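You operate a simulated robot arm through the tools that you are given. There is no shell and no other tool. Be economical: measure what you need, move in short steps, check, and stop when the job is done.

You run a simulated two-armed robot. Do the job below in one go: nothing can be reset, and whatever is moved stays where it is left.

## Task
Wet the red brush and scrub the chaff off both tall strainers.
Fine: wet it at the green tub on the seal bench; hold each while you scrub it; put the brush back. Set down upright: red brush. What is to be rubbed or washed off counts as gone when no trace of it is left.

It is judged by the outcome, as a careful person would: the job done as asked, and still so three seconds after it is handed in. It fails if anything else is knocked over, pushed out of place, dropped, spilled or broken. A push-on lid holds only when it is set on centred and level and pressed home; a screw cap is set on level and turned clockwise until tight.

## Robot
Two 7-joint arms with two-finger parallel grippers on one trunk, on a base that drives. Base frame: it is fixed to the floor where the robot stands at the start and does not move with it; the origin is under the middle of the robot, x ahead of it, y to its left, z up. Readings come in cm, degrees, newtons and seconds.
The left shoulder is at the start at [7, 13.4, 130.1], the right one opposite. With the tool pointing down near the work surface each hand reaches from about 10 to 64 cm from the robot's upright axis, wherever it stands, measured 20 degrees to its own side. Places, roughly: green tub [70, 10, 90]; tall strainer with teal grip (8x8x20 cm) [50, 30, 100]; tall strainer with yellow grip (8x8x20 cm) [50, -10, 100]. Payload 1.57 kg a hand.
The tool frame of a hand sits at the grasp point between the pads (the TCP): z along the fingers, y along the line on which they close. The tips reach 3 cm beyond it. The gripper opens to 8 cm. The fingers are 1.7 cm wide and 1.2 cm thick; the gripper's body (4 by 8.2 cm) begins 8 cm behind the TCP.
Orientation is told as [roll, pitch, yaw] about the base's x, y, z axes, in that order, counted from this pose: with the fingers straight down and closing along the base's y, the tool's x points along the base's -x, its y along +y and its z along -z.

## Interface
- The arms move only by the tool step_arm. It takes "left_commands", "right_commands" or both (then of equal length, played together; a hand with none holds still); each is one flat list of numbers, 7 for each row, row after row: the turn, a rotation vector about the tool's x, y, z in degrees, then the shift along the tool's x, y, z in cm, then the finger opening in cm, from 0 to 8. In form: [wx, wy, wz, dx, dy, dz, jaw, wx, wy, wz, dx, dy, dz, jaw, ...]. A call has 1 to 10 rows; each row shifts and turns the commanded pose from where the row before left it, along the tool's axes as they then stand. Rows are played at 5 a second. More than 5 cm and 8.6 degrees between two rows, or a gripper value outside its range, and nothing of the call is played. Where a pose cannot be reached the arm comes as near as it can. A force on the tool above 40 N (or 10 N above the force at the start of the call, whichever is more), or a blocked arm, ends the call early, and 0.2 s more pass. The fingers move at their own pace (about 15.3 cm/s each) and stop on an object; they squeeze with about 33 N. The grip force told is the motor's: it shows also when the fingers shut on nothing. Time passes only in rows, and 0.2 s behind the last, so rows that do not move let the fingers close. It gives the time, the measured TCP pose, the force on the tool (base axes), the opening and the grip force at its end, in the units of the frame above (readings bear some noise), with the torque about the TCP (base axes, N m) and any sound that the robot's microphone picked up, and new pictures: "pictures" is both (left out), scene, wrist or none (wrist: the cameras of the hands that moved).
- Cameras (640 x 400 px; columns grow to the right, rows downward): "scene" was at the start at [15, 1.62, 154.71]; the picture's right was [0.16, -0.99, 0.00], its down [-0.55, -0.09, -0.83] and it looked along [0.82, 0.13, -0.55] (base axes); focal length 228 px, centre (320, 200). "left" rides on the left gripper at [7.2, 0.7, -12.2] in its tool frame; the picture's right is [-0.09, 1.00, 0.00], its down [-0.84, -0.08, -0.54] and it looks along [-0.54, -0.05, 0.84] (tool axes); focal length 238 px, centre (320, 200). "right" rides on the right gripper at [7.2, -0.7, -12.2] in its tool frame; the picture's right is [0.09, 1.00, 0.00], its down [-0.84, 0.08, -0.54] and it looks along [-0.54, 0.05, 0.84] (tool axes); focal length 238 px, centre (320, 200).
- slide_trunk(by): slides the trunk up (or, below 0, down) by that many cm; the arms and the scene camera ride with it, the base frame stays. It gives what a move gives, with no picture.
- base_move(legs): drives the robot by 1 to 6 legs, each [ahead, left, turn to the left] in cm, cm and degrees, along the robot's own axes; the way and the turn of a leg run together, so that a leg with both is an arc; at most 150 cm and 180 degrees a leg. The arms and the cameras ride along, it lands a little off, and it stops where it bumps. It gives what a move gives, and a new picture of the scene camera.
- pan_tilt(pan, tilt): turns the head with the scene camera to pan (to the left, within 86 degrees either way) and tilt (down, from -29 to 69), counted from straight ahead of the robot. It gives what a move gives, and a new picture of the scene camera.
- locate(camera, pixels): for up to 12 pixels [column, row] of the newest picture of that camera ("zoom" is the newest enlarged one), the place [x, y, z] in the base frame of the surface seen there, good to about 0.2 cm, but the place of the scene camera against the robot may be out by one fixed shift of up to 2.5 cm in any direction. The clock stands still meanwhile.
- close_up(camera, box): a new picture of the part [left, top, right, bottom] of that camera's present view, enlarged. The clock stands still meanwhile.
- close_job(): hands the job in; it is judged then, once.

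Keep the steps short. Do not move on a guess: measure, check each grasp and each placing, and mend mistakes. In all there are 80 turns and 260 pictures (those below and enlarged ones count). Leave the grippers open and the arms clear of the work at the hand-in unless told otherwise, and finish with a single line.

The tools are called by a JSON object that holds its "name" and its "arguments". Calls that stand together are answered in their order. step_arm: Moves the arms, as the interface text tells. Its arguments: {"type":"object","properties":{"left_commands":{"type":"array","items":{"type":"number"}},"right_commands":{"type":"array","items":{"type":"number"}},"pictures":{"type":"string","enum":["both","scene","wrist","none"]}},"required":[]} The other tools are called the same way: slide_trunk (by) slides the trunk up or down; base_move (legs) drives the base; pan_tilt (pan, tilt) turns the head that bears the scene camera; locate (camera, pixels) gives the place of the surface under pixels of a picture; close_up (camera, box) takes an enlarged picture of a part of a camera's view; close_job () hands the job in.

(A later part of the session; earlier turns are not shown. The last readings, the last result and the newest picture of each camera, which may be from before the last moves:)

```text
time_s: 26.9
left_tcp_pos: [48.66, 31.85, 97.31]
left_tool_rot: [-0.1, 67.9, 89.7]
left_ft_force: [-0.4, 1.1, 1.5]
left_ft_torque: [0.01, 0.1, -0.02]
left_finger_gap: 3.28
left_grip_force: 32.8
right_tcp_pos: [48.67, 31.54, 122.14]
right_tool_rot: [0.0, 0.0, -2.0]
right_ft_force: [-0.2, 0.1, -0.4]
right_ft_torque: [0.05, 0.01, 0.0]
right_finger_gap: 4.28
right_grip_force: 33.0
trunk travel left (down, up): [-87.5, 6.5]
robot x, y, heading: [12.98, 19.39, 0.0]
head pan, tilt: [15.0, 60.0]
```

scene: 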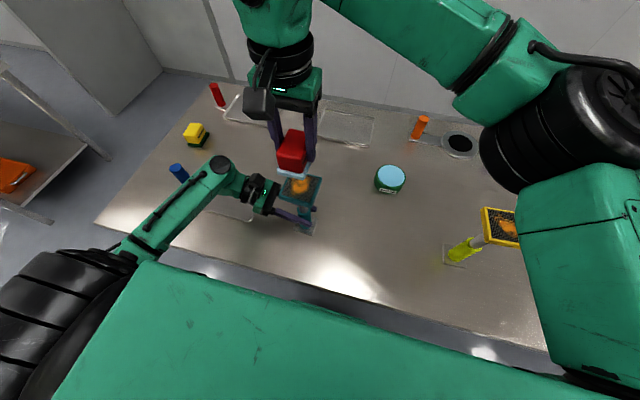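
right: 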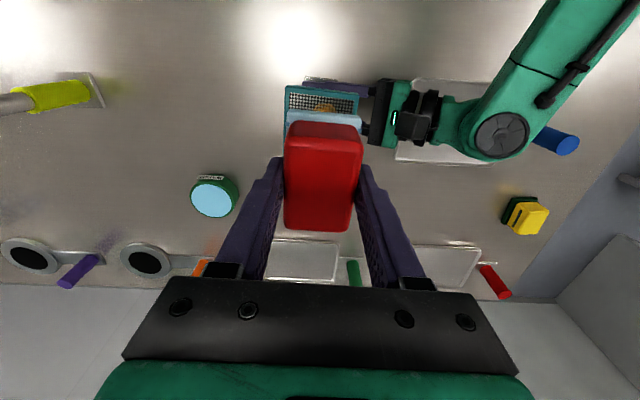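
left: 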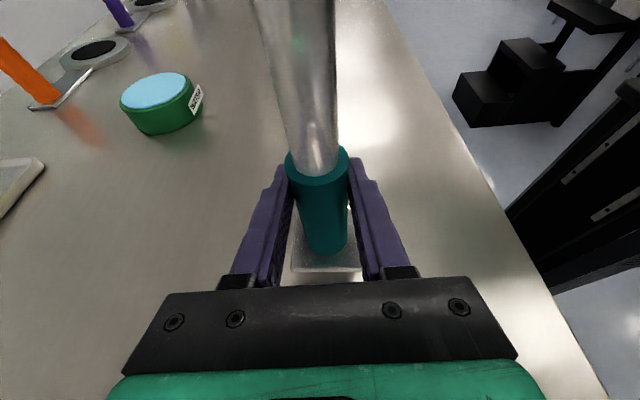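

I'm over the screen. I'll lower to light contact at TCP ≈114.8 and check the force.

{"name": "step_arm", "arguments": {"right_commands": [0, 0, 0, 0, 0, 4, 3, 0, 0, 0, 0, 0, 2, 3, 0, 0, 0, 0, 0, 1, 3, 0, 0, 0, 0, 0, 0.3, 3, 0, 0, 0, 0, 0, 0, 3], "pictures": "wrist"}}

```text
time_s: 28.1
left_tcp_pos: [48.68, 31.82, 97.13]
left_tool_rot: [-0.2, 68.0, 89.6]
left_ft_force: [0.4, -2.1, 0.1]
left_ft_torque: [0.06, 0.17, -0.07]
left_finger_gap: 3.29
left_grip_force: 33.0
right_tcp_pos: [48.77, 31.66, 114.73]
right_tool_rot: [0.0, -0.1, -2.0]
right_ft_force: [0.9, 0.3, 2.8]
right_ft_torque: [-0.07, -0.15, 0.02]
right_finger_gap: 4.3
right_grip_force: 33.1
trunk travel left (down, up): [-87.5, 6.5]
robot x, y, heading: [12.91, 19.09, -0.2]
head pan, tilt: [15.0, 60.0]
```

right: 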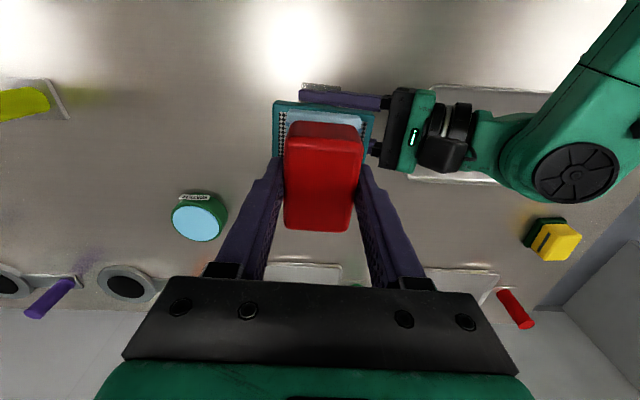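

Contact is light at about 3 N. I'll press slightly more and scrub back and forth in both directions, short of the screen edges.

{"name": "step_arm", "arguments": {"right_commands": [0, 0, 0, 0, 1, 0.15, 3, 0, 0, 0, 0, 0.8, 0, 3, 0, 0, 0, 0, -1.2, 0, 3, 0, 0, 0, 0, -1.2, 0, 3, 0, 0, 0, 0, -1.2, 0, 3, 0, 0, 0, 1, 0, 0, 3, 0, 0, 0, 0, 1.2, 0, 3, 0, 0, 0, 0, 1.2, 0, 3, 0, 0, 0, 0, 1.2, 0, 3, 0, 0, 0, -1, 0, 0, 3], "pictures": "wrist"}}

{"name": "step_arm", "arguments": {"right_commands": [0, 0, 0, -1, 0, 0, 3, 0, 0, 0, 0, -1.2, 0, 3, 0, 0, 0, 0, -1.2, 0, 3, 0, 0, 0, 0, -1.2, 0, 3, 0, 0, 0, 1, 0, 0, 3, 0, 0, 0, 0, 1.8, 0, 3, 0, 0, 0, 0, 0, -2, 3, 0, 0, 0, -4, 0, -5, 3, 0, 0, 0, -4, 0, -2, 3, 0, 0, 0, 0, 0, 0, 3], "pictures": "both"}}

```text
time_s: 30.3
left_tcp_pos: [48.68, 31.82, 97.27]
left_tool_rot: [-0.9, 67.9, 89.4]
left_ft_force: [16.8, 5.1, -15.1]
left_ft_torque: [0.61, 0.84, 0.08]
left_finger_gap: 3.3
left_grip_force: 33.2
right_tcp_pos: [48.17, 33.55, 114.73]
right_tool_rot: [0.2, 0.2, -1.6]
right_ft_force: [-16.9, -2.6, 35.4]
right_ft_torque: [-0.96, 1.29, -0.28]
right_finger_gap: 4.29
right_grip_force: 32.9
trunk travel left (down, up): [-87.5, 6.5]
robot x, y, heading: [13.24, 19.14, 0.1]
head pan, tilt: [15.0, 60.0]
```

right: 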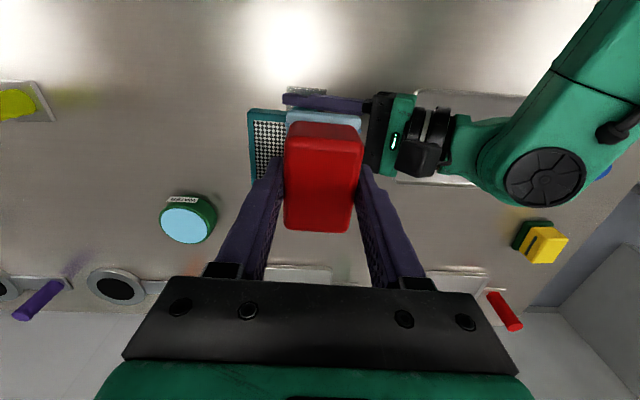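

```text
refused: row 8 steps farther than a row can; nothing moved
```

That stroke cleared the visible left part, but the force rose to 35 N. I'll ease off 0.12 cm, stroke once more, then lift and look.

{"name": "step_arm", "arguments": {"right_commands": [0, 0, 0, 0, 0, -0.12, 3, 0, 0, 0, -0.8, 0, 0, 3, 0, 0, 0, 0, -1.2, 0, 3, 0, 0, 0, 0, -1.2, 0, 3, 0, 0, 0, 0, -1.2, 0, 3, 0, 0, 0, 0.8, 0, 0, 3, 0, 0, 0, 0, 1.8, 0, 3, 0, 0, 0, 0, 0, -3, 3, 0, 0, 0, -2, 0, -4, 3, 0, 0, 0, -4, 0, 0, 3], "pictures": "both"}}

```text
time_s: 32.5
left_tcp_pos: [48.74, 31.76, 97.26]
left_tool_rot: [-0.3, 68.2, 89.6]
left_ft_force: [-0.9, -1.6, 6.9]
left_ft_torque: [0.12, 0.33, 0.01]
left_finger_gap: 3.27
left_grip_force: 32.7
right_tcp_pos: [54.63, 31.31, 121.6]
right_tool_rot: [0.0, 0.0, -1.8]
right_ft_force: [0.9, 0.3, -0.9]
right_ft_torque: [-0.02, 0.0, -0.01]
right_finger_gap: 4.3
right_grip_force: 33.1
trunk travel left (down, up): [-87.5, 6.5]
robot x, y, heading: [12.91, 19.2, 0.4]
head pan, tilt: [15.0, 60.0]
```

scene: 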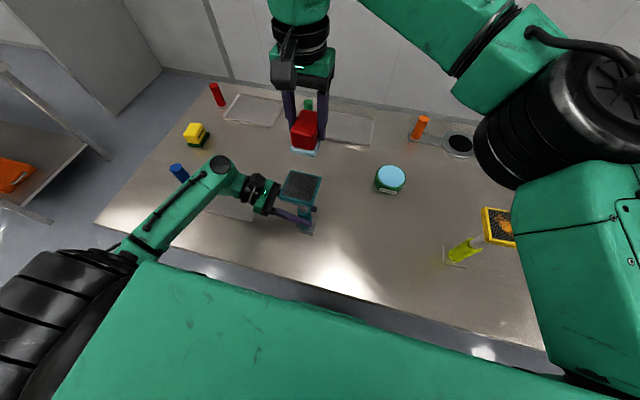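
right: 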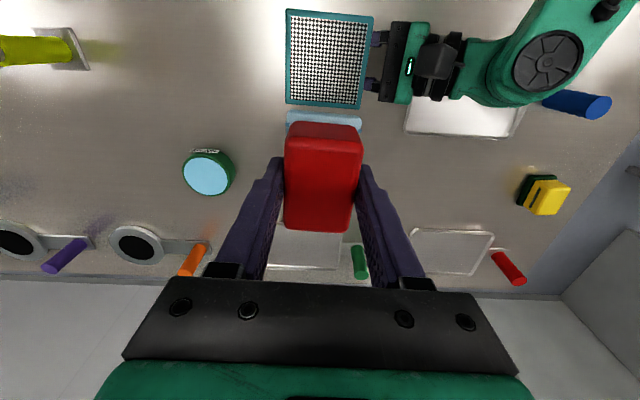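

The screen looks clean. I'll enlarge it to check for leftover traces.

{"name": "close_up", "arguments": {"camera": "right", "box": [275, 0, 385, 115]}}

{"name": "close_up", "arguments": {"camera": "scene", "box": [250, 150, 350, 245]}}

```text
3.48 times, centred on (330, 58) of right
```

zoom: 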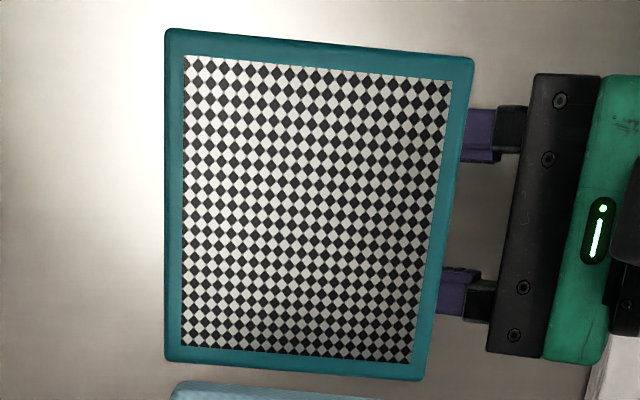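

```text
4.21 times, centred on (300, 198) of scene
```

zoom: 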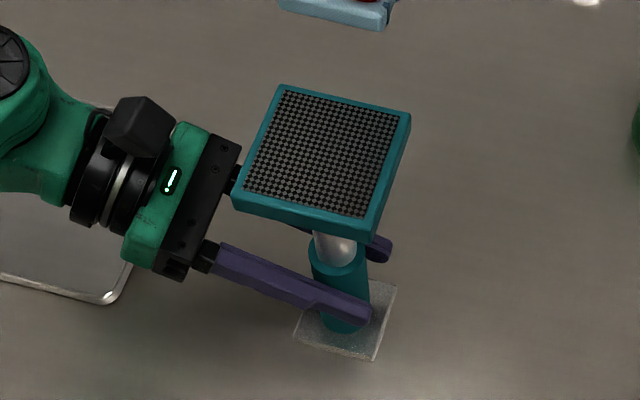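

The teal screen is spotless. I'll release the teal grip and back out the way I came while the right hand, still holding the brush, moves away to the right.

{"name": "step_arm", "arguments": {"left_commands": [0, 0, 0, 0, 0, 0, 4, 0, 0, 0, 0, 0, 0, 8, 0, 0, 0, 0, 0, 0, 8, 0, 0, 0, 0, 0, -2, 8, 0, 0, 0, 0, 0, -4, 8, 0, 0, 0, 0, 0, -4, 8, 0, 0, 0, 0, 0, -4, 8], "right_commands": [0, 0, 0, 0, 0, 0, 3, 0, 0, 0, 0, 0, 0, 3, 0, 0, 0, 0, 0, 0, 3, 0, 0, 0, 0, -4.5, 0, 3, 0, 0, 0, 0, -4.5, 0, 3, 0, 0, 0, 0, -4.5, 0, 3, 0, 0, 0, 0, -4.5, 0, 3], "pictures": "both"}}

```text
time_s: 34.1
left_tcp_pos: [48.53, 44.34, 102.56]
left_tool_rot: [-0.1, 67.9, 89.7]
left_ft_force: [-0.1, -0.1, 0.5]
left_ft_torque: [0.0, 0.02, 0.01]
left_finger_gap: 8.01
left_grip_force: 0.0
right_tcp_pos: [53.85, 13.1, 121.83]
right_tool_rot: [0.0, -0.1, -2.0]
right_ft_force: [-0.4, -1.0, -0.4]
right_ft_torque: [0.04, 0.01, 0.02]
right_finger_gap: 4.3
right_grip_force: 33.0
trunk travel left (down, up): [-87.5, 6.5]
robot x, y, heading: [12.91, 19.09, 0.5]
head pan, tilt: [15.0, 60.0]
```

scene: 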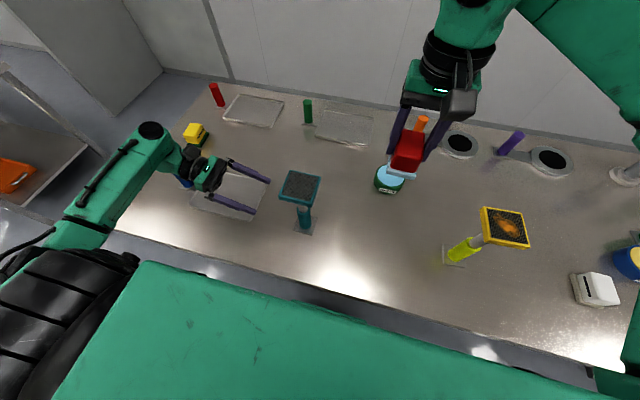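
right: 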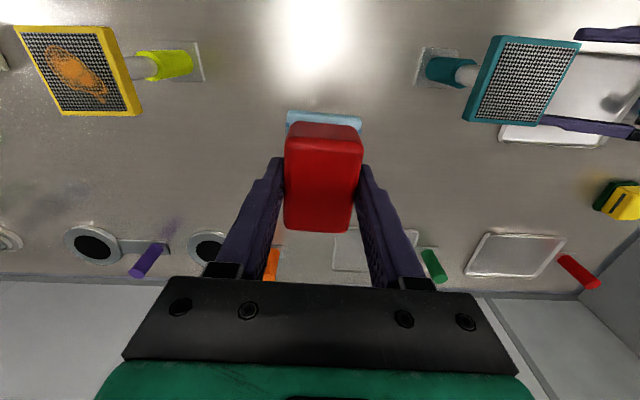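
left: 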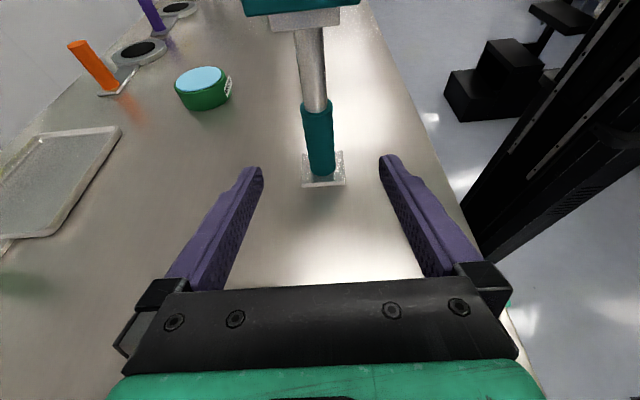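

The teal strainer stands upright where it was. I'll raise the left hand straight up before driving sideways.

{"name": "step_arm", "arguments": {"left_commands": [0, 0, 0, 4.3, 0, -2, 8, 0, 0, 0, 4.3, 0, -2, 8, 0, 0, 0, 4.3, 0, -2, 8, 0, 0, 0, 4.3, 0, -2, 8, 0, 0, 0, 4.3, 0, -2, 8, 0, 0, 0, 4.3, 0, -2, 8, 0, 0, 0, 4.3, 0, -2, 8], "pictures": "none"}}

{"name": "pan_tilt", "arguments": {"pan": 45, "tilt": 40}}

```text
time_s: 35.7
left_tcp_pos: [48.91, 46.32, 135.6]
left_tool_rot: [-0.2, 67.9, 89.6]
left_ft_force: [-0.9, 0.0, 0.9]
left_ft_torque: [0.03, 0.01, 0.02]
left_finger_gap: 8.0
left_grip_force: 0.2
right_tcp_pos: [54.05, 13.31, 121.75]
right_tool_rot: [0.0, 0.0, -1.9]
right_ft_force: [-1.0, 0.3, -0.2]
right_ft_torque: [0.02, 0.02, 0.03]
right_finger_gap: 4.33
right_grip_force: 33.1
trunk travel left (down, up): [-87.5, 6.5]
robot x, y, heading: [12.92, 19.23, -0.2]
head pan, tilt: [15.0, 60.0]
```

```text
time_s: 36.6
left_tcp_pos: [48.89, 46.29, 135.55]
left_tool_rot: [-0.2, 68.0, 89.7]
left_ft_force: [1.5, 0.4, -0.9]
left_ft_torque: [0.03, 0.04, 0.03]
left_finger_gap: 8.02
left_grip_force: 0.0
right_tcp_pos: [54.07, 13.53, 121.81]
right_tool_rot: [0.0, 0.0, -2.1]
right_ft_force: [-0.2, -0.3, -1.1]
right_ft_torque: [0.0, 0.03, 0.01]
right_finger_gap: 4.29
right_grip_force: 33.0
trunk travel left (down, up): [-87.5, 6.5]
robot x, y, heading: [12.64, 19.45, 0.0]
head pan, tilt: [45.0, 40.0]
```

scene: 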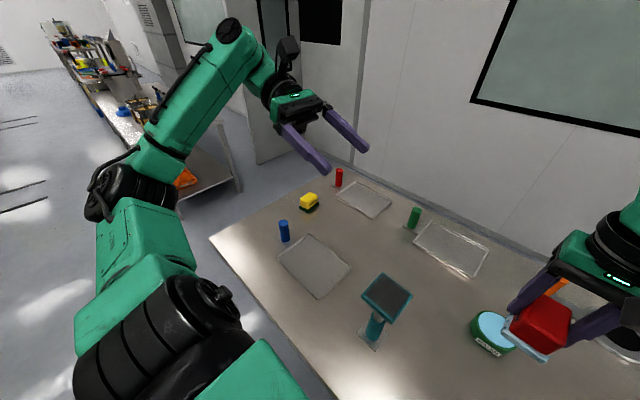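

{"name": "locate", "arguments": {"camera": "scene", "pixels": [[130, 195], [110, 205], [170, 195], [165, 140], [150, 250], [230, 90]]}}

{"name": "locate", "arguments": {"camera": "left", "pixels": [[320, 200]]}}

```text
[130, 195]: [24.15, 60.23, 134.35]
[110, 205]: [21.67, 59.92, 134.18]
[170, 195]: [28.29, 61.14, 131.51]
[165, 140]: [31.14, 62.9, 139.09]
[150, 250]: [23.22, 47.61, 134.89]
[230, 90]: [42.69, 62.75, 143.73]
```

```text
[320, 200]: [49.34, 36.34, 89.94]
```

The left elbow and forearm are all above z≈120, well over the teal screen at 110. I'll raise the right hand 8 cm and drive 40 cm to the right, so the yellow strainer sits where the teal one was relative to me.

{"name": "step_arm", "arguments": {"right_commands": [0, 0, 0, 0, 0, -4, 3, 0, 0, 0, 0, 0, -4, 3], "pictures": "none"}}

{"name": "pan_tilt", "arguments": {"pan": -30, "tilt": 40}}

```text
time_s: 37.2
left_tcp_pos: [48.71, 46.43, 135.55]
left_tool_rot: [-0.3, 68.0, 89.7]
left_ft_force: [-0.3, 0.4, -0.3]
left_ft_torque: [0.0, -0.01, 0.0]
left_finger_gap: 7.99
left_grip_force: 0.0
right_tcp_pos: [53.97, 13.43, 129.79]
right_tool_rot: [-0.1, -0.1, -2.0]
right_ft_force: [-0.3, 0.0, -0.4]
right_ft_torque: [-0.02, -0.01, -0.01]
right_finger_gap: 4.31
right_grip_force: 32.8
trunk travel left (down, up): [-87.5, 6.5]
robot x, y, heading: [12.83, 18.85, -0.0]
head pan, tilt: [45.0, 40.0]
```

```text
time_s: 38.7
left_tcp_pos: [48.94, 46.32, 135.42]
left_tool_rot: [-0.1, 68.0, 89.8]
left_ft_force: [0.7, -0.5, -0.2]
left_ft_torque: [0.0, -0.01, -0.01]
left_finger_gap: 8.02
left_grip_force: 0.1
right_tcp_pos: [54.1, 13.44, 129.63]
right_tool_rot: [0.1, 0.0, -2.0]
right_ft_force: [-0.2, -0.2, -0.3]
right_ft_torque: [0.01, 0.02, 0.03]
right_finger_gap: 4.3
right_grip_force: 32.7
trunk travel left (down, up): [-87.5, 6.5]
robot x, y, heading: [12.74, 19.32, 0.0]
head pan, tilt: [-30.0, 40.0]
```

scene: 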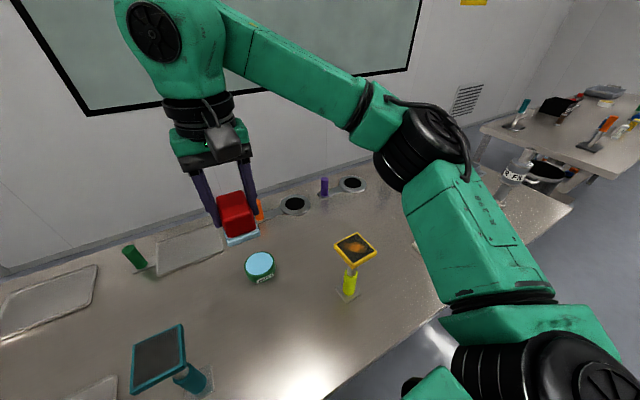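

{"name": "locate", "arguments": {"camera": "scene", "pixels": [[400, 165], [425, 150], [460, 180], [520, 165], [530, 155], [355, 105], [435, 205]]}}

```text
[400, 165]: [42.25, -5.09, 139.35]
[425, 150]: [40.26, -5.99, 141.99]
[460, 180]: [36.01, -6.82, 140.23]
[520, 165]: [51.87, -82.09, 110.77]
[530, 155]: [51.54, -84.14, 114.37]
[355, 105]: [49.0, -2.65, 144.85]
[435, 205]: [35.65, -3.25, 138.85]
```

The right elbow is above z≈125, so the sideways drive is clear. Driving 40 cm right now.

{"name": "base_move", "arguments": {"legs": [[0, -20, 0], [0, -20, 0]]}}

{"name": "pan_tilt", "arguments": {"pan": 15, "tilt": 60}}

```text
time_s: 41.5
left_tcp_pos: [48.97, 7.11, 135.36]
left_tool_rot: [-0.1, 68.3, 89.5]
left_ft_force: [-0.2, 0.1, -0.3]
left_ft_torque: [-0.01, -0.01, 0.0]
left_finger_gap: 8.0
left_grip_force: 0.1
right_tcp_pos: [54.02, -25.84, 129.71]
right_tool_rot: [-0.1, 0.0, -2.2]
right_ft_force: [0.0, -0.3, -1.1]
right_ft_torque: [-0.02, 0.01, -0.02]
right_finger_gap: 4.32
right_grip_force: 33.1
trunk travel left (down, up): [-87.5, 6.5]
robot x, y, heading: [13.09, -20.15, -0.2]
head pan, tilt: [-30.0, 40.0]
```

scene: 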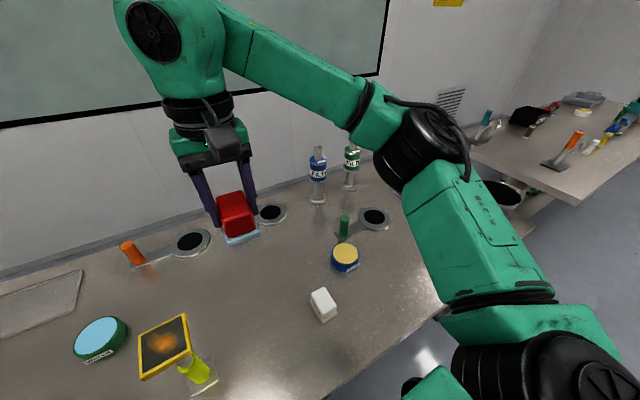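

```text
time_s: 42.6
left_tcp_pos: [49.0, 6.73, 135.51]
left_tool_rot: [-0.2, 68.0, 89.6]
left_ft_force: [1.3, 0.0, 0.2]
left_ft_torque: [0.0, -0.04, 0.01]
left_finger_gap: 8.0
left_grip_force: 0.0
right_tcp_pos: [54.04, -26.24, 129.78]
right_tool_rot: [0.0, 0.0, -2.3]
right_ft_force: [-0.3, 0.6, -0.7]
right_ft_torque: [-0.01, 0.01, -0.01]
right_finger_gap: 4.32
right_grip_force: 33.3
trunk travel left (down, up): [-87.5, 6.5]
robot x, y, heading: [12.95, -20.03, -0.3]
head pan, tilt: [15.0, 60.0]
```

scene: 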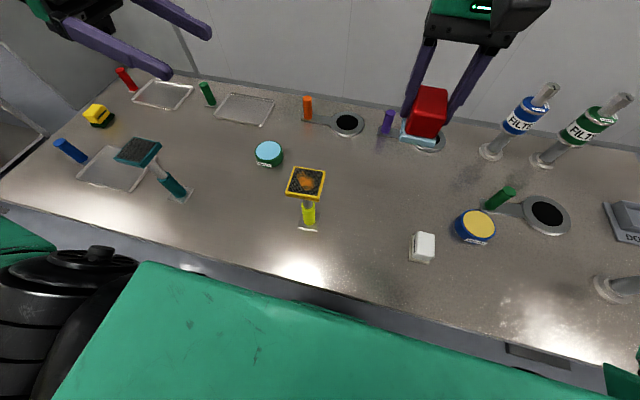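

Base is at y≈−20, and the left hand now hovers near the yellow strainer. The teal strainer at y 28–36 would be close behind my left wrist. I'll yaw the hand 20° so the wrist comes in from the robot's side, and then measure the yellow strainer.

{"name": "step_arm", "arguments": {"left_commands": [6.18, 0, -2.5, 0, 0, 0, 8, 6.18, 0, -2.5, 0, 0, 0, 8, 6.18, 0, -2.5, 0, 0, 0, 8, 0, 0, 0, 0, 0, 0, 8], "pictures": "wrist"}}

```text
time_s: 43.6
left_tcp_pos: [49.07, 6.78, 135.54]
left_tool_rot: [-0.1, 68.1, 109.7]
left_ft_force: [0.6, -0.1, -0.3]
left_ft_torque: [0.01, 0.01, 0.0]
left_finger_gap: 8.0
left_grip_force: 0.1
right_tcp_pos: [54.1, -26.31, 129.61]
right_tool_rot: [0.0, 0.0, -2.2]
right_ft_force: [-0.2, 0.4, -1.0]
right_ft_torque: [0.01, 0.02, 0.03]
right_finger_gap: 4.3
right_grip_force: 33.0
trunk travel left (down, up): [-87.5, 6.5]
robot x, y, heading: [12.95, -20.69, -0.2]
head pan, tilt: [15.0, 60.0]
```

left: 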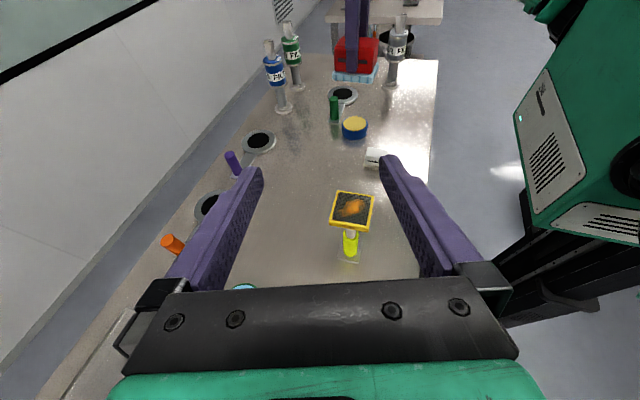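

{"name": "locate", "arguments": {"camera": "left", "pixels": [[337, 196], [373, 196], [333, 221], [370, 225], [352, 209], [350, 240], [346, 243], [355, 243], [350, 249]]}}

{"name": "close_up", "arguments": {"camera": "left", "box": [310, 180, 400, 280]}}

```text
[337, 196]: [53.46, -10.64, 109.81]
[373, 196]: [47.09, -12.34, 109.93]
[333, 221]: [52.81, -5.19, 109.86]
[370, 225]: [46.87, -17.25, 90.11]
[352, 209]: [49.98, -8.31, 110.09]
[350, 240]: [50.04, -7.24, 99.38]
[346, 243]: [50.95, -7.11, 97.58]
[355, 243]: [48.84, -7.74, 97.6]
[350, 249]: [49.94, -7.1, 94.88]
```

```text
4.00 times, centred on (355, 230) of left
```

zoom: 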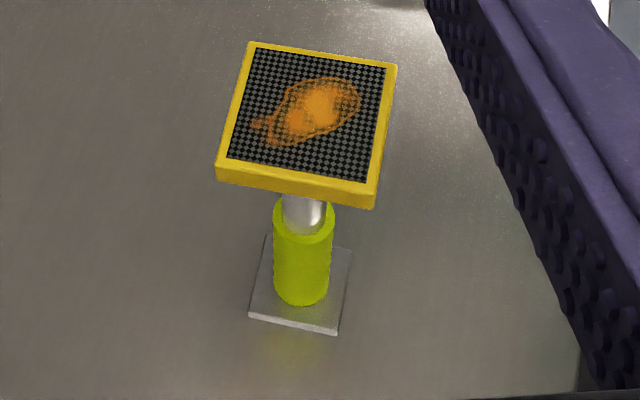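

The yellow grip axis is at about (50.3, −8.5) and the screen centre at (50.2, −8.4, 110). I'll lower the left hand to a point 10 cm back along the fingers from the grip.

{"name": "step_arm", "arguments": {"left_commands": [0, 0, 0, -3.75, 0.51, 2.26, 8, 0, 0, 0, -3.75, 0.51, 2.26, 8, 0, 0, 0, -3.75, 0.51, 2.26, 8, 0, 0, 0, -3.75, 0.51, 2.26, 8, 0, 0, 0, -3.75, 0.51, 2.26, 8, 0, 0, 0, -3.75, 0.51, 2.26, 8], "pictures": "both"}}

```text
time_s: 45.0
left_tcp_pos: [47.45, 1.95, 109.6]
left_tool_rot: [-0.4, 68.1, 109.4]
left_ft_force: [-0.2, -0.5, -0.7]
left_ft_torque: [0.0, 0.04, -0.03]
left_finger_gap: 8.01
left_grip_force: 0.0
right_tcp_pos: [54.01, -26.24, 129.81]
right_tool_rot: [0.0, -0.1, -2.3]
right_ft_force: [0.4, 0.1, -0.5]
right_ft_torque: [0.05, 0.02, -0.05]
right_finger_gap: 4.31
right_grip_force: 33.4
trunk travel left (down, up): [-87.5, 6.5]
robot x, y, heading: [12.88, -20.53, -0.1]
head pan, tilt: [15.0, 60.0]
```

scene: 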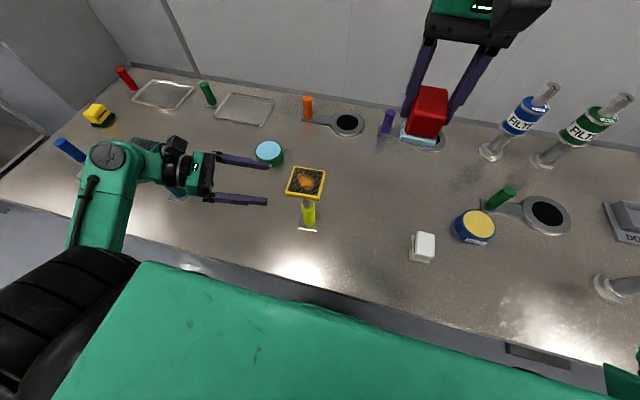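
left: 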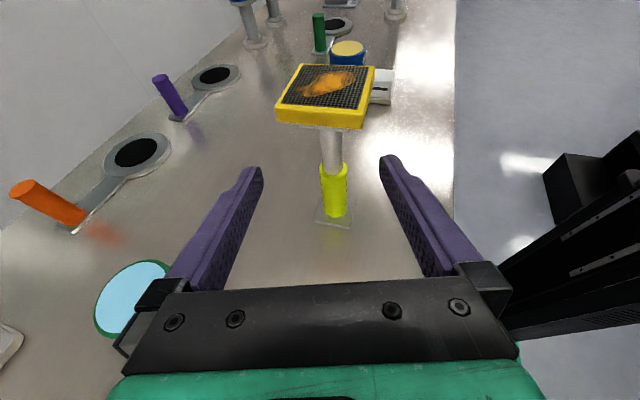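

Before going lower I'll check the wrist's clearance from the teal strainer and re-measure the yellow grip.

{"name": "locate", "arguments": {"camera": "scene", "pixels": [[107, 155], [128, 180], [135, 150], [175, 197], [182, 202], [100, 220], [155, 180]]}}

{"name": "locate", "arguments": {"camera": "left", "pixels": [[333, 185], [325, 185], [342, 185], [333, 150], [334, 205]]}}

{"name": "close_up", "arguments": {"camera": "scene", "box": [50, 110, 250, 240]}}

```text
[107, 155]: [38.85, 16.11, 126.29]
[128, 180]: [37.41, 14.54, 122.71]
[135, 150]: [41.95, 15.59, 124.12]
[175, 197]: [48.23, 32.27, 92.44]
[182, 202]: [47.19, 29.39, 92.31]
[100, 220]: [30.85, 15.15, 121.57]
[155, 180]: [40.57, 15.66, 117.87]
```

```text
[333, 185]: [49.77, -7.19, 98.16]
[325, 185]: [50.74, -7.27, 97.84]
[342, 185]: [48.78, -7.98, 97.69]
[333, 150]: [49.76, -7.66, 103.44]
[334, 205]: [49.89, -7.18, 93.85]
```

```text
3.08 times, centred on (150, 175) of scene
```

zoom: 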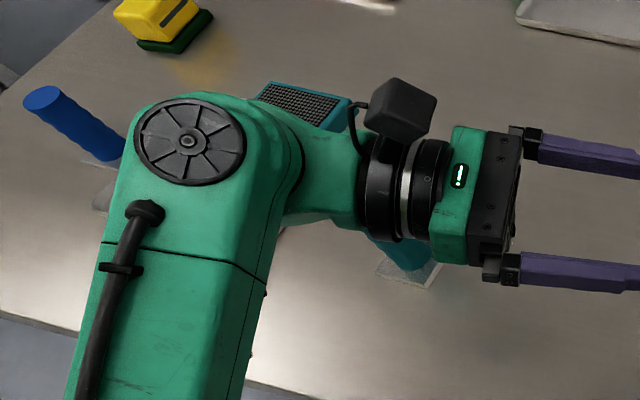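

The wrist stays at y<20, well clear of the teal strainer. I'll lower to the pre-grasp point and move 4 cm in.

{"name": "step_arm", "arguments": {"left_commands": [0, 0, 0, -3.7, 0.43, 2.85, 8, 0, 0, 0, -3.7, 0.43, 2.85, 8, 0, 0, 0, 0, 0, 2, 8, 0, 0, 0, 0, 0, 2, 8, 0, 0, 0, 0, 0, 0, 8], "pictures": "both"}}

```text
time_s: 46.2
left_tcp_pos: [48.87, -4.25, 99.22]
left_tool_rot: [-0.1, 68.0, 109.5]
left_ft_force: [-0.6, -0.3, 0.0]
left_ft_torque: [0.02, -0.02, -0.03]
left_finger_gap: 8.01
left_grip_force: 0.1
right_tcp_pos: [54.14, -26.21, 129.68]
right_tool_rot: [0.1, 0.0, -2.3]
right_ft_force: [1.1, 0.7, -0.7]
right_ft_torque: [0.01, -0.01, 0.0]
right_finger_gap: 4.32
right_grip_force: 33.1
trunk travel left (down, up): [-87.5, 6.5]
robot x, y, heading: [12.72, -20.54, -0.1]
head pan, tilt: [15.0, 60.0]
```

scene: 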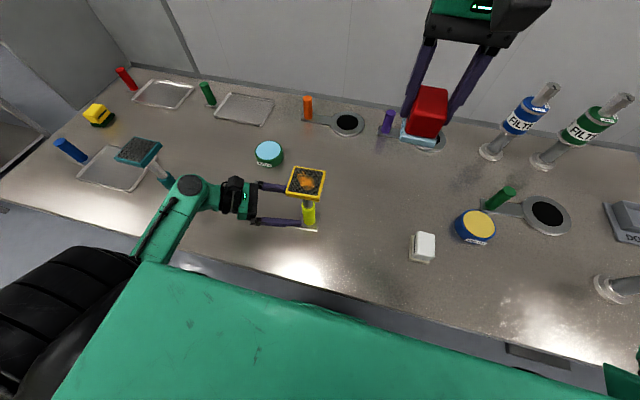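
left: 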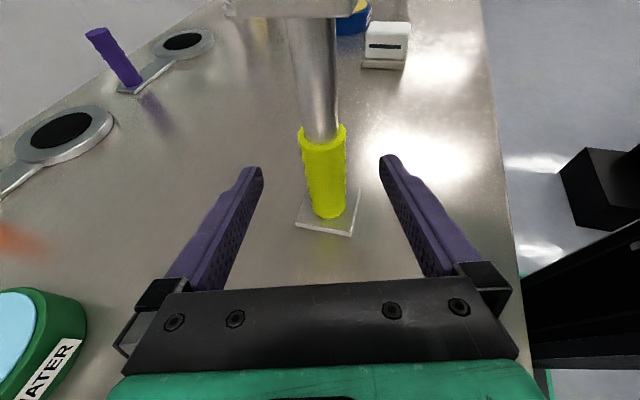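

The grip is centred at column ~324. I'll move 4.9 cm further in, then close.

{"name": "step_arm", "arguments": {"left_commands": [0, 0, 0, 0, 0, 2.5, 8, 0, 0, 0, 0, 0, 2.4, 8, 0, 0, 0, 0, 0, 0, 8, 0, 0, 0, 0, 0, 0, 5, 0, 0, 0, 0, 0, 0, 3.5, 0, 0, 0, 0, 0, 0, 2, 0, 0, 0, 0, 0, 0, 2], "pictures": "both"}}

```text
time_s: 47.8
left_tcp_pos: [50.26, -8.63, 97.21]
left_tool_rot: [-0.1, 68.0, 109.5]
left_ft_force: [0.8, 0.2, 0.1]
left_ft_torque: [-0.11, 0.03, 0.03]
left_finger_gap: 3.32
left_grip_force: 32.6
right_tcp_pos: [54.02, -26.24, 129.74]
right_tool_rot: [0.0, -0.1, -2.1]
right_ft_force: [-0.1, 0.6, -1.1]
right_ft_torque: [0.0, 0.01, -0.02]
right_finger_gap: 4.31
right_grip_force: 32.5
trunk travel left (down, up): [-87.5, 6.5]
robot x, y, heading: [13.2, -20.31, -0.0]
head pan, tilt: [15.0, 60.0]
```

scene: 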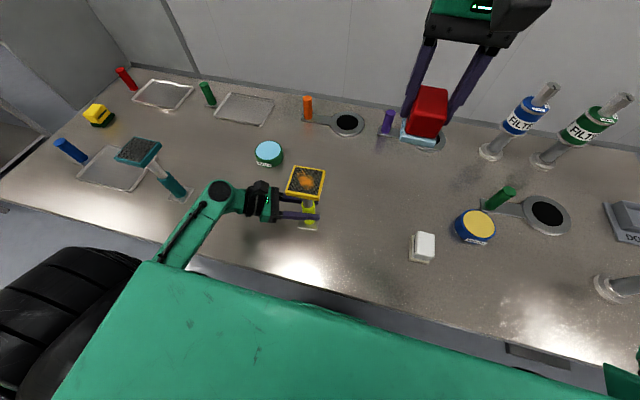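
left: 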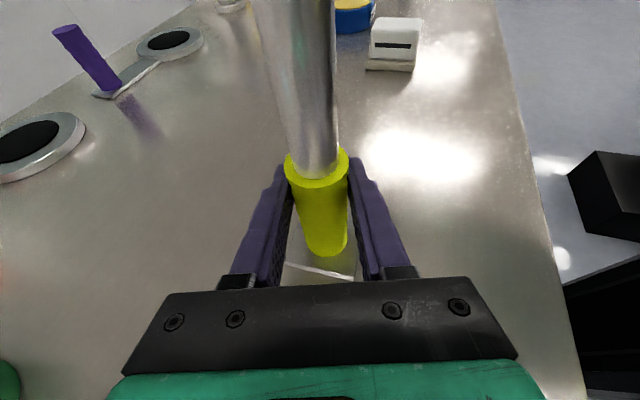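

The yellow strainer is held. I'll bring the brush over its screen centre and stop 7 cm above.

{"name": "step_arm", "arguments": {"right_commands": [0, 0, 0, 1.1, 4.4, 0, 3, 0, 0, 0, 1.1, 4.4, 0, 3, 0, 0, 0, 1.1, 4.4, 0, 3, 0, 0, 0, 1.2, 4.4, 0, 3, 0, 0, 0, 0, 0, 4, 3, 0, 0, 0, 0, 0, 3.7, 3, 0, 0, 0, 0, 0, 0, 3], "pictures": "both"}}

```text
time_s: 49.4
left_tcp_pos: [50.33, -8.65, 97.23]
left_tool_rot: [-0.2, 68.0, 109.3]
left_ft_force: [1.1, -0.9, 0.6]
left_ft_torque: [-0.02, 0.04, 0.02]
left_finger_gap: 3.26
left_grip_force: 33.5
right_tcp_pos: [50.17, -8.37, 122.02]
right_tool_rot: [-0.1, -0.1, -2.1]
right_ft_force: [-0.8, -0.1, -0.2]
right_ft_torque: [0.05, -0.04, -0.03]
right_finger_gap: 4.29
right_grip_force: 32.9
trunk travel left (down, up): [-87.5, 6.5]
robot x, y, heading: [12.99, -20.24, -0.0]
head pan, tilt: [15.0, 60.0]
```

scene: 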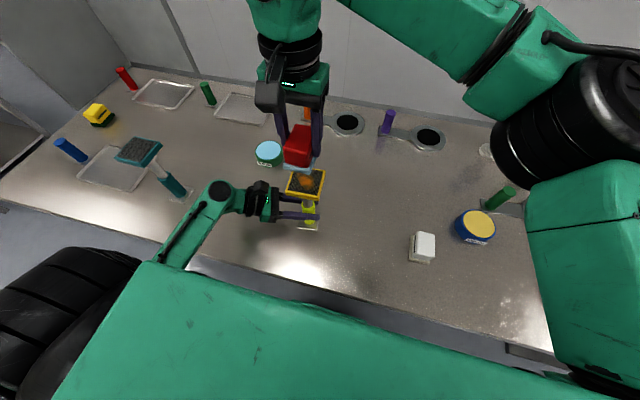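
right: 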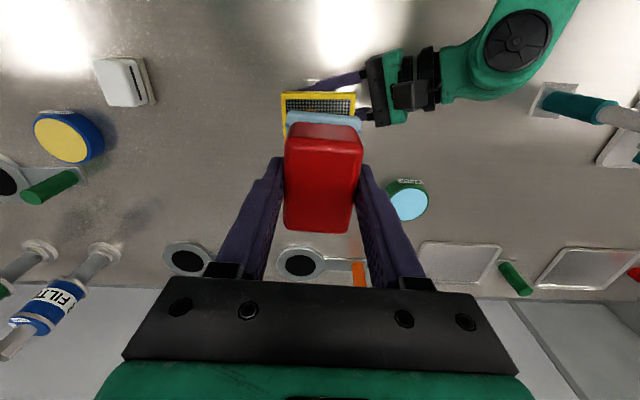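

The brush is still blue, so still wet, and it's over the screen. I'll lower to light contact and check.

{"name": "step_arm", "arguments": {"right_commands": [0, 0, 0, 0, 0, 4, 3, 0, 0, 0, 0, 0, 2, 3, 0, 0, 0, 0, 0, 1, 3, 0, 0, 0, 0, 0, 0.25, 3, 0, 0, 0, 0, 0, 0, 3], "pictures": "wrist"}}

```text
time_s: 50.6
left_tcp_pos: [50.29, -8.7, 97.28]
left_tool_rot: [-0.1, 67.9, 109.5]
left_ft_force: [2.3, 0.9, 0.0]
left_ft_torque: [-0.24, 0.11, 0.1]
left_finger_gap: 3.3
left_grip_force: 33.6
right_tcp_pos: [50.17, -8.57, 114.71]
right_tool_rot: [0.0, -0.2, -2.3]
right_ft_force: [0.2, -2.5, 8.7]
right_ft_torque: [-0.15, -0.19, -0.09]
right_finger_gap: 4.29
right_grip_force: 33.2
trunk travel left (down, up): [-87.5, 6.5]
robot x, y, heading: [12.59, -20.11, -0.2]
head pan, tilt: [15.0, 60.0]
```

right: 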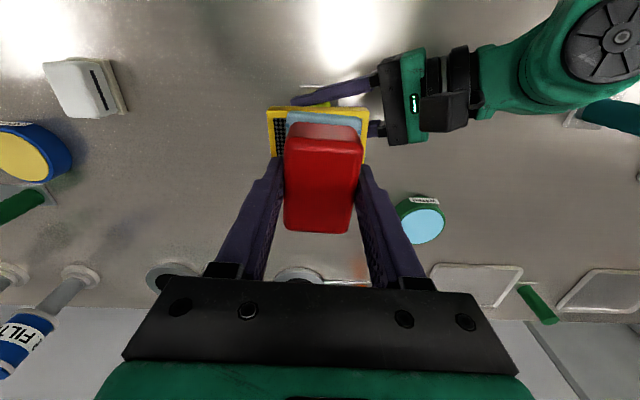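

Contact is about 9 N. I'll scrub back and forth at this depth.

{"name": "step_arm", "arguments": {"right_commands": [0, 0, 0, 0, 1, 0, 3, 0, 0, 0, 0, 0.8, 0, 3, 0, 0, 0, 0, -1.2, 0, 3, 0, 0, 0, 0, -1.2, 0, 3, 0, 0, 0, 0, -1.2, 0, 3, 0, 0, 0, 0.8, 0, 0, 3, 0, 0, 0, 0, 1.2, 0, 3, 0, 0, 0, 0, 1.2, 0, 3, 0, 0, 0, 0, 1.2, 0, 3, 0, 0, 0, -0.8, 0, 0, 3], "pictures": "none"}}

{"name": "step_arm", "arguments": {"right_commands": [0, 0, 0, -0.8, 0, 0, 3, 0, 0, 0, 0, -1.2, 0, 3, 0, 0, 0, 0, -1.2, 0, 3, 0, 0, 0, 0, -1.2, 0, 3, 0, 0, 0, 0.8, 0, 0, 3, 0, 0, 0, 0, 1.8, 0, 3, 0, 0, 0, 0, 0, -3, 3, 0, 0, 0, -2, 0, -4, 3, 0, 0, 0, -4, 0, 0, 3, 0, 0, 0, 0, 0, 0, 3], "pictures": "both"}}

{"name": "close_up", "arguments": {"camera": "right", "box": [275, 0, 385, 115]}}

```text
time_s: 52.8
left_tcp_pos: [50.36, -8.56, 97.16]
left_tool_rot: [-0.2, 68.0, 109.5]
left_ft_force: [-0.5, 1.3, 1.7]
left_ft_torque: [0.09, 0.08, -0.03]
left_finger_gap: 3.29
left_grip_force: 33.0
right_tcp_pos: [50.24, -6.71, 114.85]
right_tool_rot: [0.0, 0.0, -2.2]
right_ft_force: [-0.5, 0.0, -1.1]
right_ft_torque: [0.02, 0.02, -0.03]
right_finger_gap: 4.31
right_grip_force: 32.6
trunk travel left (down, up): [-87.5, 6.5]
robot x, y, heading: [12.89, -19.92, -0.4]
head pan, tilt: [15.0, 60.0]
```

```text
time_s: 55.0
left_tcp_pos: [50.26, -8.56, 97.2]
left_tool_rot: [-0.4, 68.0, 109.4]
left_ft_force: [0.5, 0.5, 0.1]
left_ft_torque: [0.01, 0.0, 0.03]
left_finger_gap: 3.29
left_grip_force: 33.1
right_tcp_pos: [56.24, -8.86, 121.93]
right_tool_rot: [0.1, -0.1, -2.1]
right_ft_force: [-0.7, -0.2, -1.5]
right_ft_torque: [0.01, -0.02, -0.02]
right_finger_gap: 4.31
right_grip_force: 32.5
trunk travel left (down, up): [-87.5, 6.5]
robot x, y, heading: [12.85, -20.44, -0.4]
head pan, tilt: [15.0, 60.0]
```

scene: 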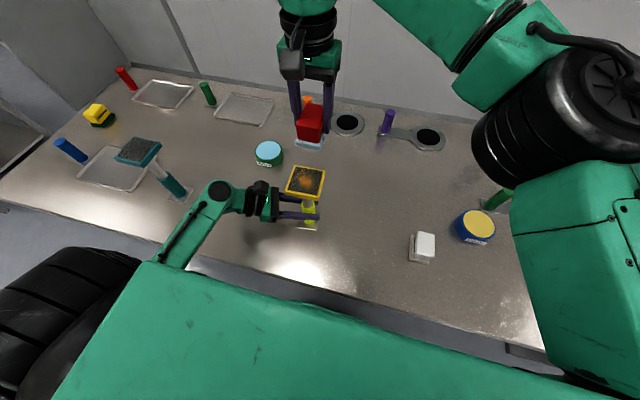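
right: 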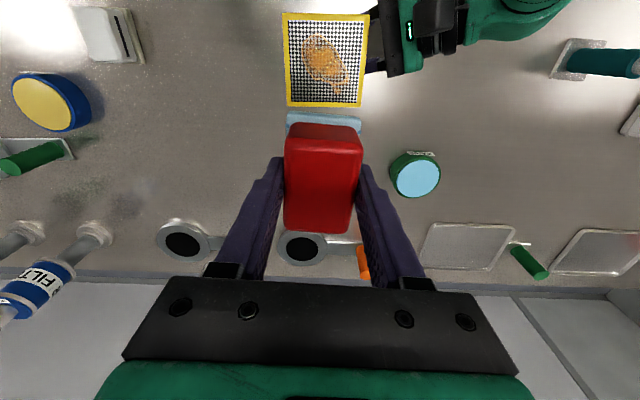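

```text
3.48 times, centred on (330, 58) of right
```

zoom: 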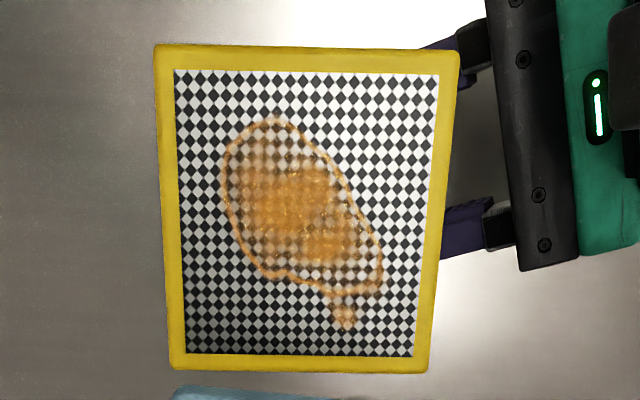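

The chaff is fainter but not gone, because contact was lost during the stroke. I'll go back about 0.1 cm deeper and scrub again.

{"name": "step_arm", "arguments": {"right_commands": [0, 0, 0, 3, 0, 0, 3, 0, 0, 0, 3, 0.3, 2, 3, 0, 0, 0, 0, 0, 4, 3, 0, 0, 0, 0, 0, 1.13, 3, 0, 0, 0, 0, 0, 0, 3], "pictures": "none"}}

{"name": "step_arm", "arguments": {"right_commands": [0, 0, 0, 0, 1, 0, 3, 0, 0, 0, 0, 0.8, 0, 3, 0, 0, 0, 0, -1.2, 0, 3, 0, 0, 0, 0, -1.2, 0, 3, 0, 0, 0, 0, -1.2, 0, 3, 0, 0, 0, 0.8, 0, 0, 3, 0, 0, 0, 0, 1.2, 0, 3, 0, 0, 0, 0, 1.2, 0, 3, 0, 0, 0, 0, 1.2, 0, 3, 0, 0, 0, -0.8, 0, 0, 3], "pictures": "none"}}

```text
time_s: 56.2
left_tcp_pos: [50.22, -8.62, 97.12]
left_tool_rot: [-0.2, 67.9, 109.6]
left_ft_force: [5.0, -0.8, -4.2]
left_ft_torque: [-0.05, 0.11, 0.16]
left_finger_gap: 3.29
left_grip_force: 33.0
right_tcp_pos: [50.22, -8.13, 114.77]
right_tool_rot: [0.1, -0.1, -2.3]
right_ft_force: [0.1, 0.3, 17.4]
right_ft_torque: [-0.22, -0.02, -0.01]
right_finger_gap: 4.3
right_grip_force: 33.1
trunk travel left (down, up): [-87.5, 6.5]
robot x, y, heading: [13.04, -20.24, -0.3]
head pan, tilt: [15.0, 60.0]
```

```text
time_s: 58.4
left_tcp_pos: [50.18, -8.56, 97.3]
left_tool_rot: [-0.7, 68.0, 109.1]
left_ft_force: [10.5, 2.6, -11.1]
left_ft_torque: [0.49, 1.12, 0.05]
left_finger_gap: 3.3
left_grip_force: 33.1
right_tcp_pos: [50.02, -6.2, 114.75]
right_tool_rot: [0.1, 0.1, -2.0]
right_ft_force: [-12.8, 0.5, 28.1]
right_ft_torque: [-0.68, 0.84, -0.31]
right_finger_gap: 4.32
right_grip_force: 33.2
trunk travel left (down, up): [-87.5, 6.5]
robot x, y, heading: [13.03, -20.25, -0.1]
head pan, tilt: [15.0, 60.0]
```

Contact held this time, at 17–28 N. I'll do another pass, then lift and check.

{"name": "step_arm", "arguments": {"right_commands": [0, 0, 0, -0.6, 0, -0.04, 3, 0, 0, 0, 0, -1.2, 0, 3, 0, 0, 0, 0, -1.2, 0, 3, 0, 0, 0, 0, -1.4, 0, 3, 0, 0, 0, 0.6, 0, 0, 3, 0, 0, 0, 0, 1.7, 0, 3, 0, 0, 0, 0, 0, -3, 3, 0, 0, 0, -2, 0, -4, 3, 0, 0, 0, -4, 0, 0, 3, 0, 0, 0, 0, 0, 0, 3], "pictures": "both"}}

{"name": "close_up", "arguments": {"camera": "right", "box": [275, 0, 385, 115]}}

{"name": "close_up", "arguments": {"camera": "scene", "box": [100, 120, 350, 250]}}

```text
time_s: 60.6
left_tcp_pos: [50.34, -8.65, 97.26]
left_tool_rot: [-0.5, 68.0, 109.2]
left_ft_force: [1.8, 0.5, 3.4]
left_ft_torque: [0.11, 0.0, -0.04]
left_finger_gap: 3.32
left_grip_force: 32.8
right_tcp_pos: [56.23, -8.95, 121.65]
right_tool_rot: [0.0, -0.1, -2.0]
right_ft_force: [-1.0, -0.8, -0.5]
right_ft_torque: [-0.01, 0.02, 0.02]
right_finger_gap: 4.33
right_grip_force: 32.7
trunk travel left (down, up): [-87.5, 6.5]
robot x, y, heading: [13.09, -20.73, -0.1]
head pan, tilt: [15.0, 60.0]
```

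scene: 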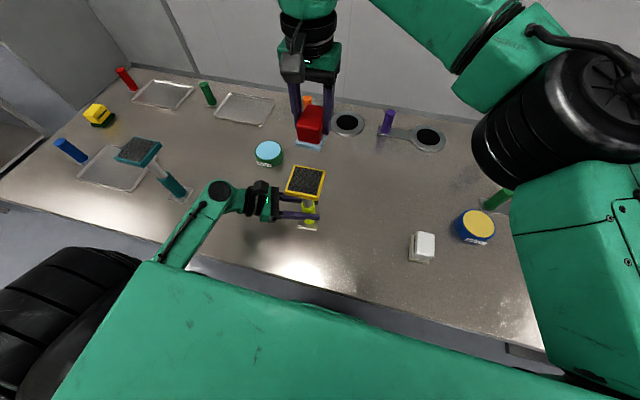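
right: 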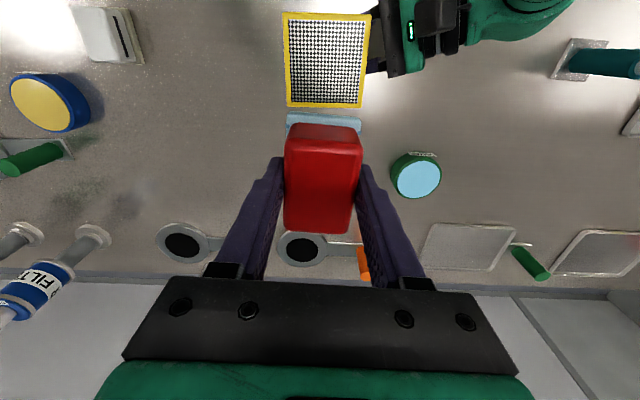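

```text
3.48 times, centred on (330, 58) of right
```

zoom: 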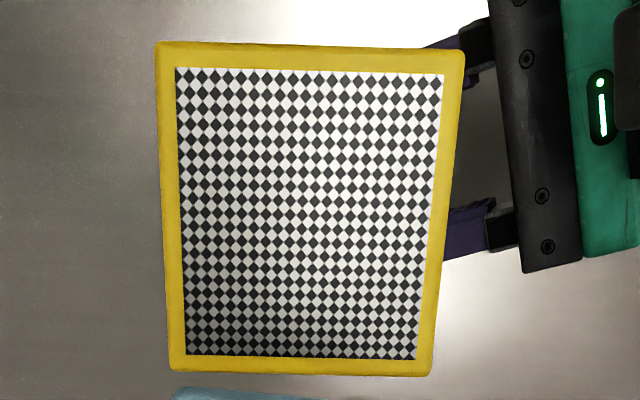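

```text
2.56 times, centred on (225, 185) of scene
```

zoom: 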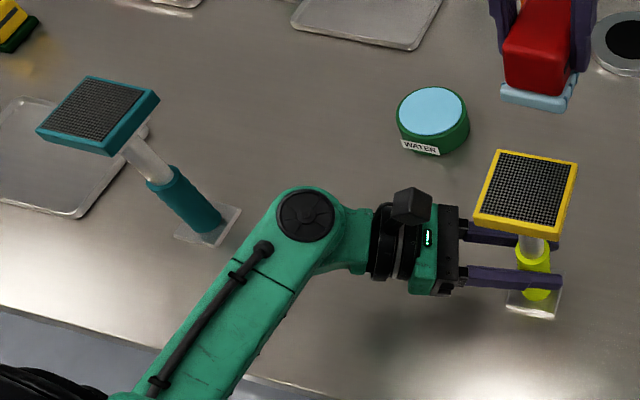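

Both screens are clean. I'll release the yellow grip, back out 10 cm along the fingers, and raise the left hand.

{"name": "step_arm", "arguments": {"left_commands": [0, 0, 0, 0, 0, 0, 4, 0, 0, 0, 0, 0, 0, 8, 0, 0, 0, 0, 0, 0, 8, 0, 0, 0, 0, 0, -2, 8, 0, 0, 0, 0, 0, -4, 8, 0, 0, 0, 0, 0, -4, 8, 0, 0, 0, 0, 0, 0, 8], "pictures": "both"}}

```text
time_s: 62.2
left_tcp_pos: [47.43, 0.27, 100.99]
left_tool_rot: [-0.1, 68.0, 109.5]
left_ft_force: [-0.2, 0.1, 0.0]
left_ft_torque: [0.01, 0.0, -0.03]
left_finger_gap: 7.98
left_grip_force: 0.1
right_tcp_pos: [56.26, -8.69, 121.54]
right_tool_rot: [-0.1, 0.0, -2.2]
right_ft_force: [0.4, -0.2, -1.2]
right_ft_torque: [0.01, -0.05, 0.0]
right_finger_gap: 4.28
right_grip_force: 33.0
trunk travel left (down, up): [-87.5, 6.5]
robot x, y, heading: [12.82, -19.89, -0.4]
head pan, tilt: [15.0, 60.0]
```

scene: 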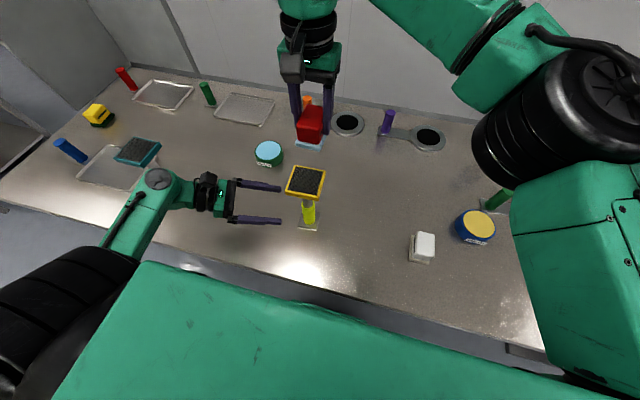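
left: 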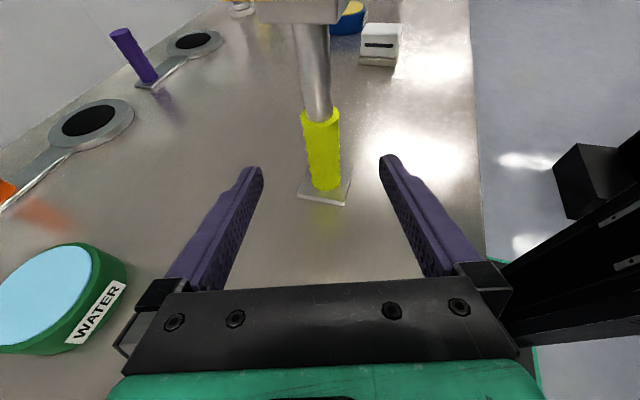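

The yellow strainer stands free. I'll raise the left hand high, and the right hand too, before driving back.

{"name": "step_arm", "arguments": {"left_commands": [0, 0, 0, 3.75, -0.51, -2.26, 8, 0, 0, 0, 3.75, -0.51, -2.26, 8, 0, 0, 0, 3.75, -0.51, -2.26, 8, 0, 0, 0, 3.75, -0.51, -2.26, 8, 0, 0, 0, 3.75, -0.51, -2.26, 8, 0, 0, 0, 3.75, -0.51, -2.26, 8, 0, 0, 0, 3.75, -0.51, -2.26, 8, 0, 0, 0, 3.75, -0.51, -2.26, 8], "right_commands": [0, 0, 0, 0, 0, 0, 3, 0, 0, 0, 0, 0, -4, 3, 0, 0, 0, 0, 0, -4, 3, 0, 0, 0, 0, 0, 0, 3, 0, 0, 0, 0, 0, 0, 3, 0, 0, 0, 0, 0, 0, 3, 0, 0, 0, 0, 0, 0, 3, 0, 0, 0, 0, 0, 0, 3], "pictures": "none"}}

{"name": "base_move", "arguments": {"legs": [[0, 26, 0]]}}

```text
time_s: 64.0
left_tcp_pos: [49.28, 6.62, 135.78]
left_tool_rot: [0.1, 68.0, 109.8]
left_ft_force: [0.3, 0.5, 0.4]
left_ft_torque: [-0.02, 0.02, -0.01]
left_finger_gap: 8.03
left_grip_force: 0.0
right_tcp_pos: [56.26, -8.91, 129.72]
right_tool_rot: [0.0, 0.1, -2.3]
right_ft_force: [-0.1, -0.1, 0.2]
right_ft_torque: [0.03, -0.02, 0.0]
right_finger_gap: 4.31
right_grip_force: 32.9
trunk travel left (down, up): [-87.5, 6.5]
robot x, y, heading: [13.08, -20.48, -0.4]
head pan, tilt: [15.0, 60.0]
```

```text
time_s: 65.9
left_tcp_pos: [49.2, 32.81, 135.72]
left_tool_rot: [-0.3, 68.0, 109.6]
left_ft_force: [-0.4, -0.7, 0.0]
left_ft_torque: [0.03, 0.02, 0.0]
left_finger_gap: 8.02
left_grip_force: 0.1
right_tcp_pos: [56.27, 17.51, 129.75]
right_tool_rot: [0.1, 0.0, -2.0]
right_ft_force: [0.1, 0.1, -1.1]
right_ft_torque: [0.05, -0.03, -0.03]
right_finger_gap: 4.31
right_grip_force: 32.7
trunk travel left (down, up): [-87.5, 6.5]
robot x, y, heading: [12.99, 6.24, -0.1]
head pan, tilt: [15.0, 60.0]
```

scene: 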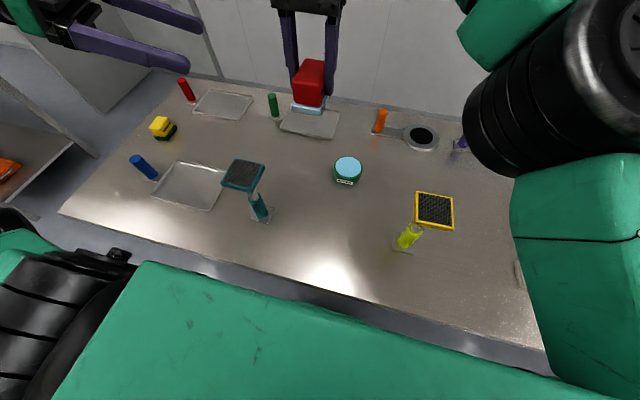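

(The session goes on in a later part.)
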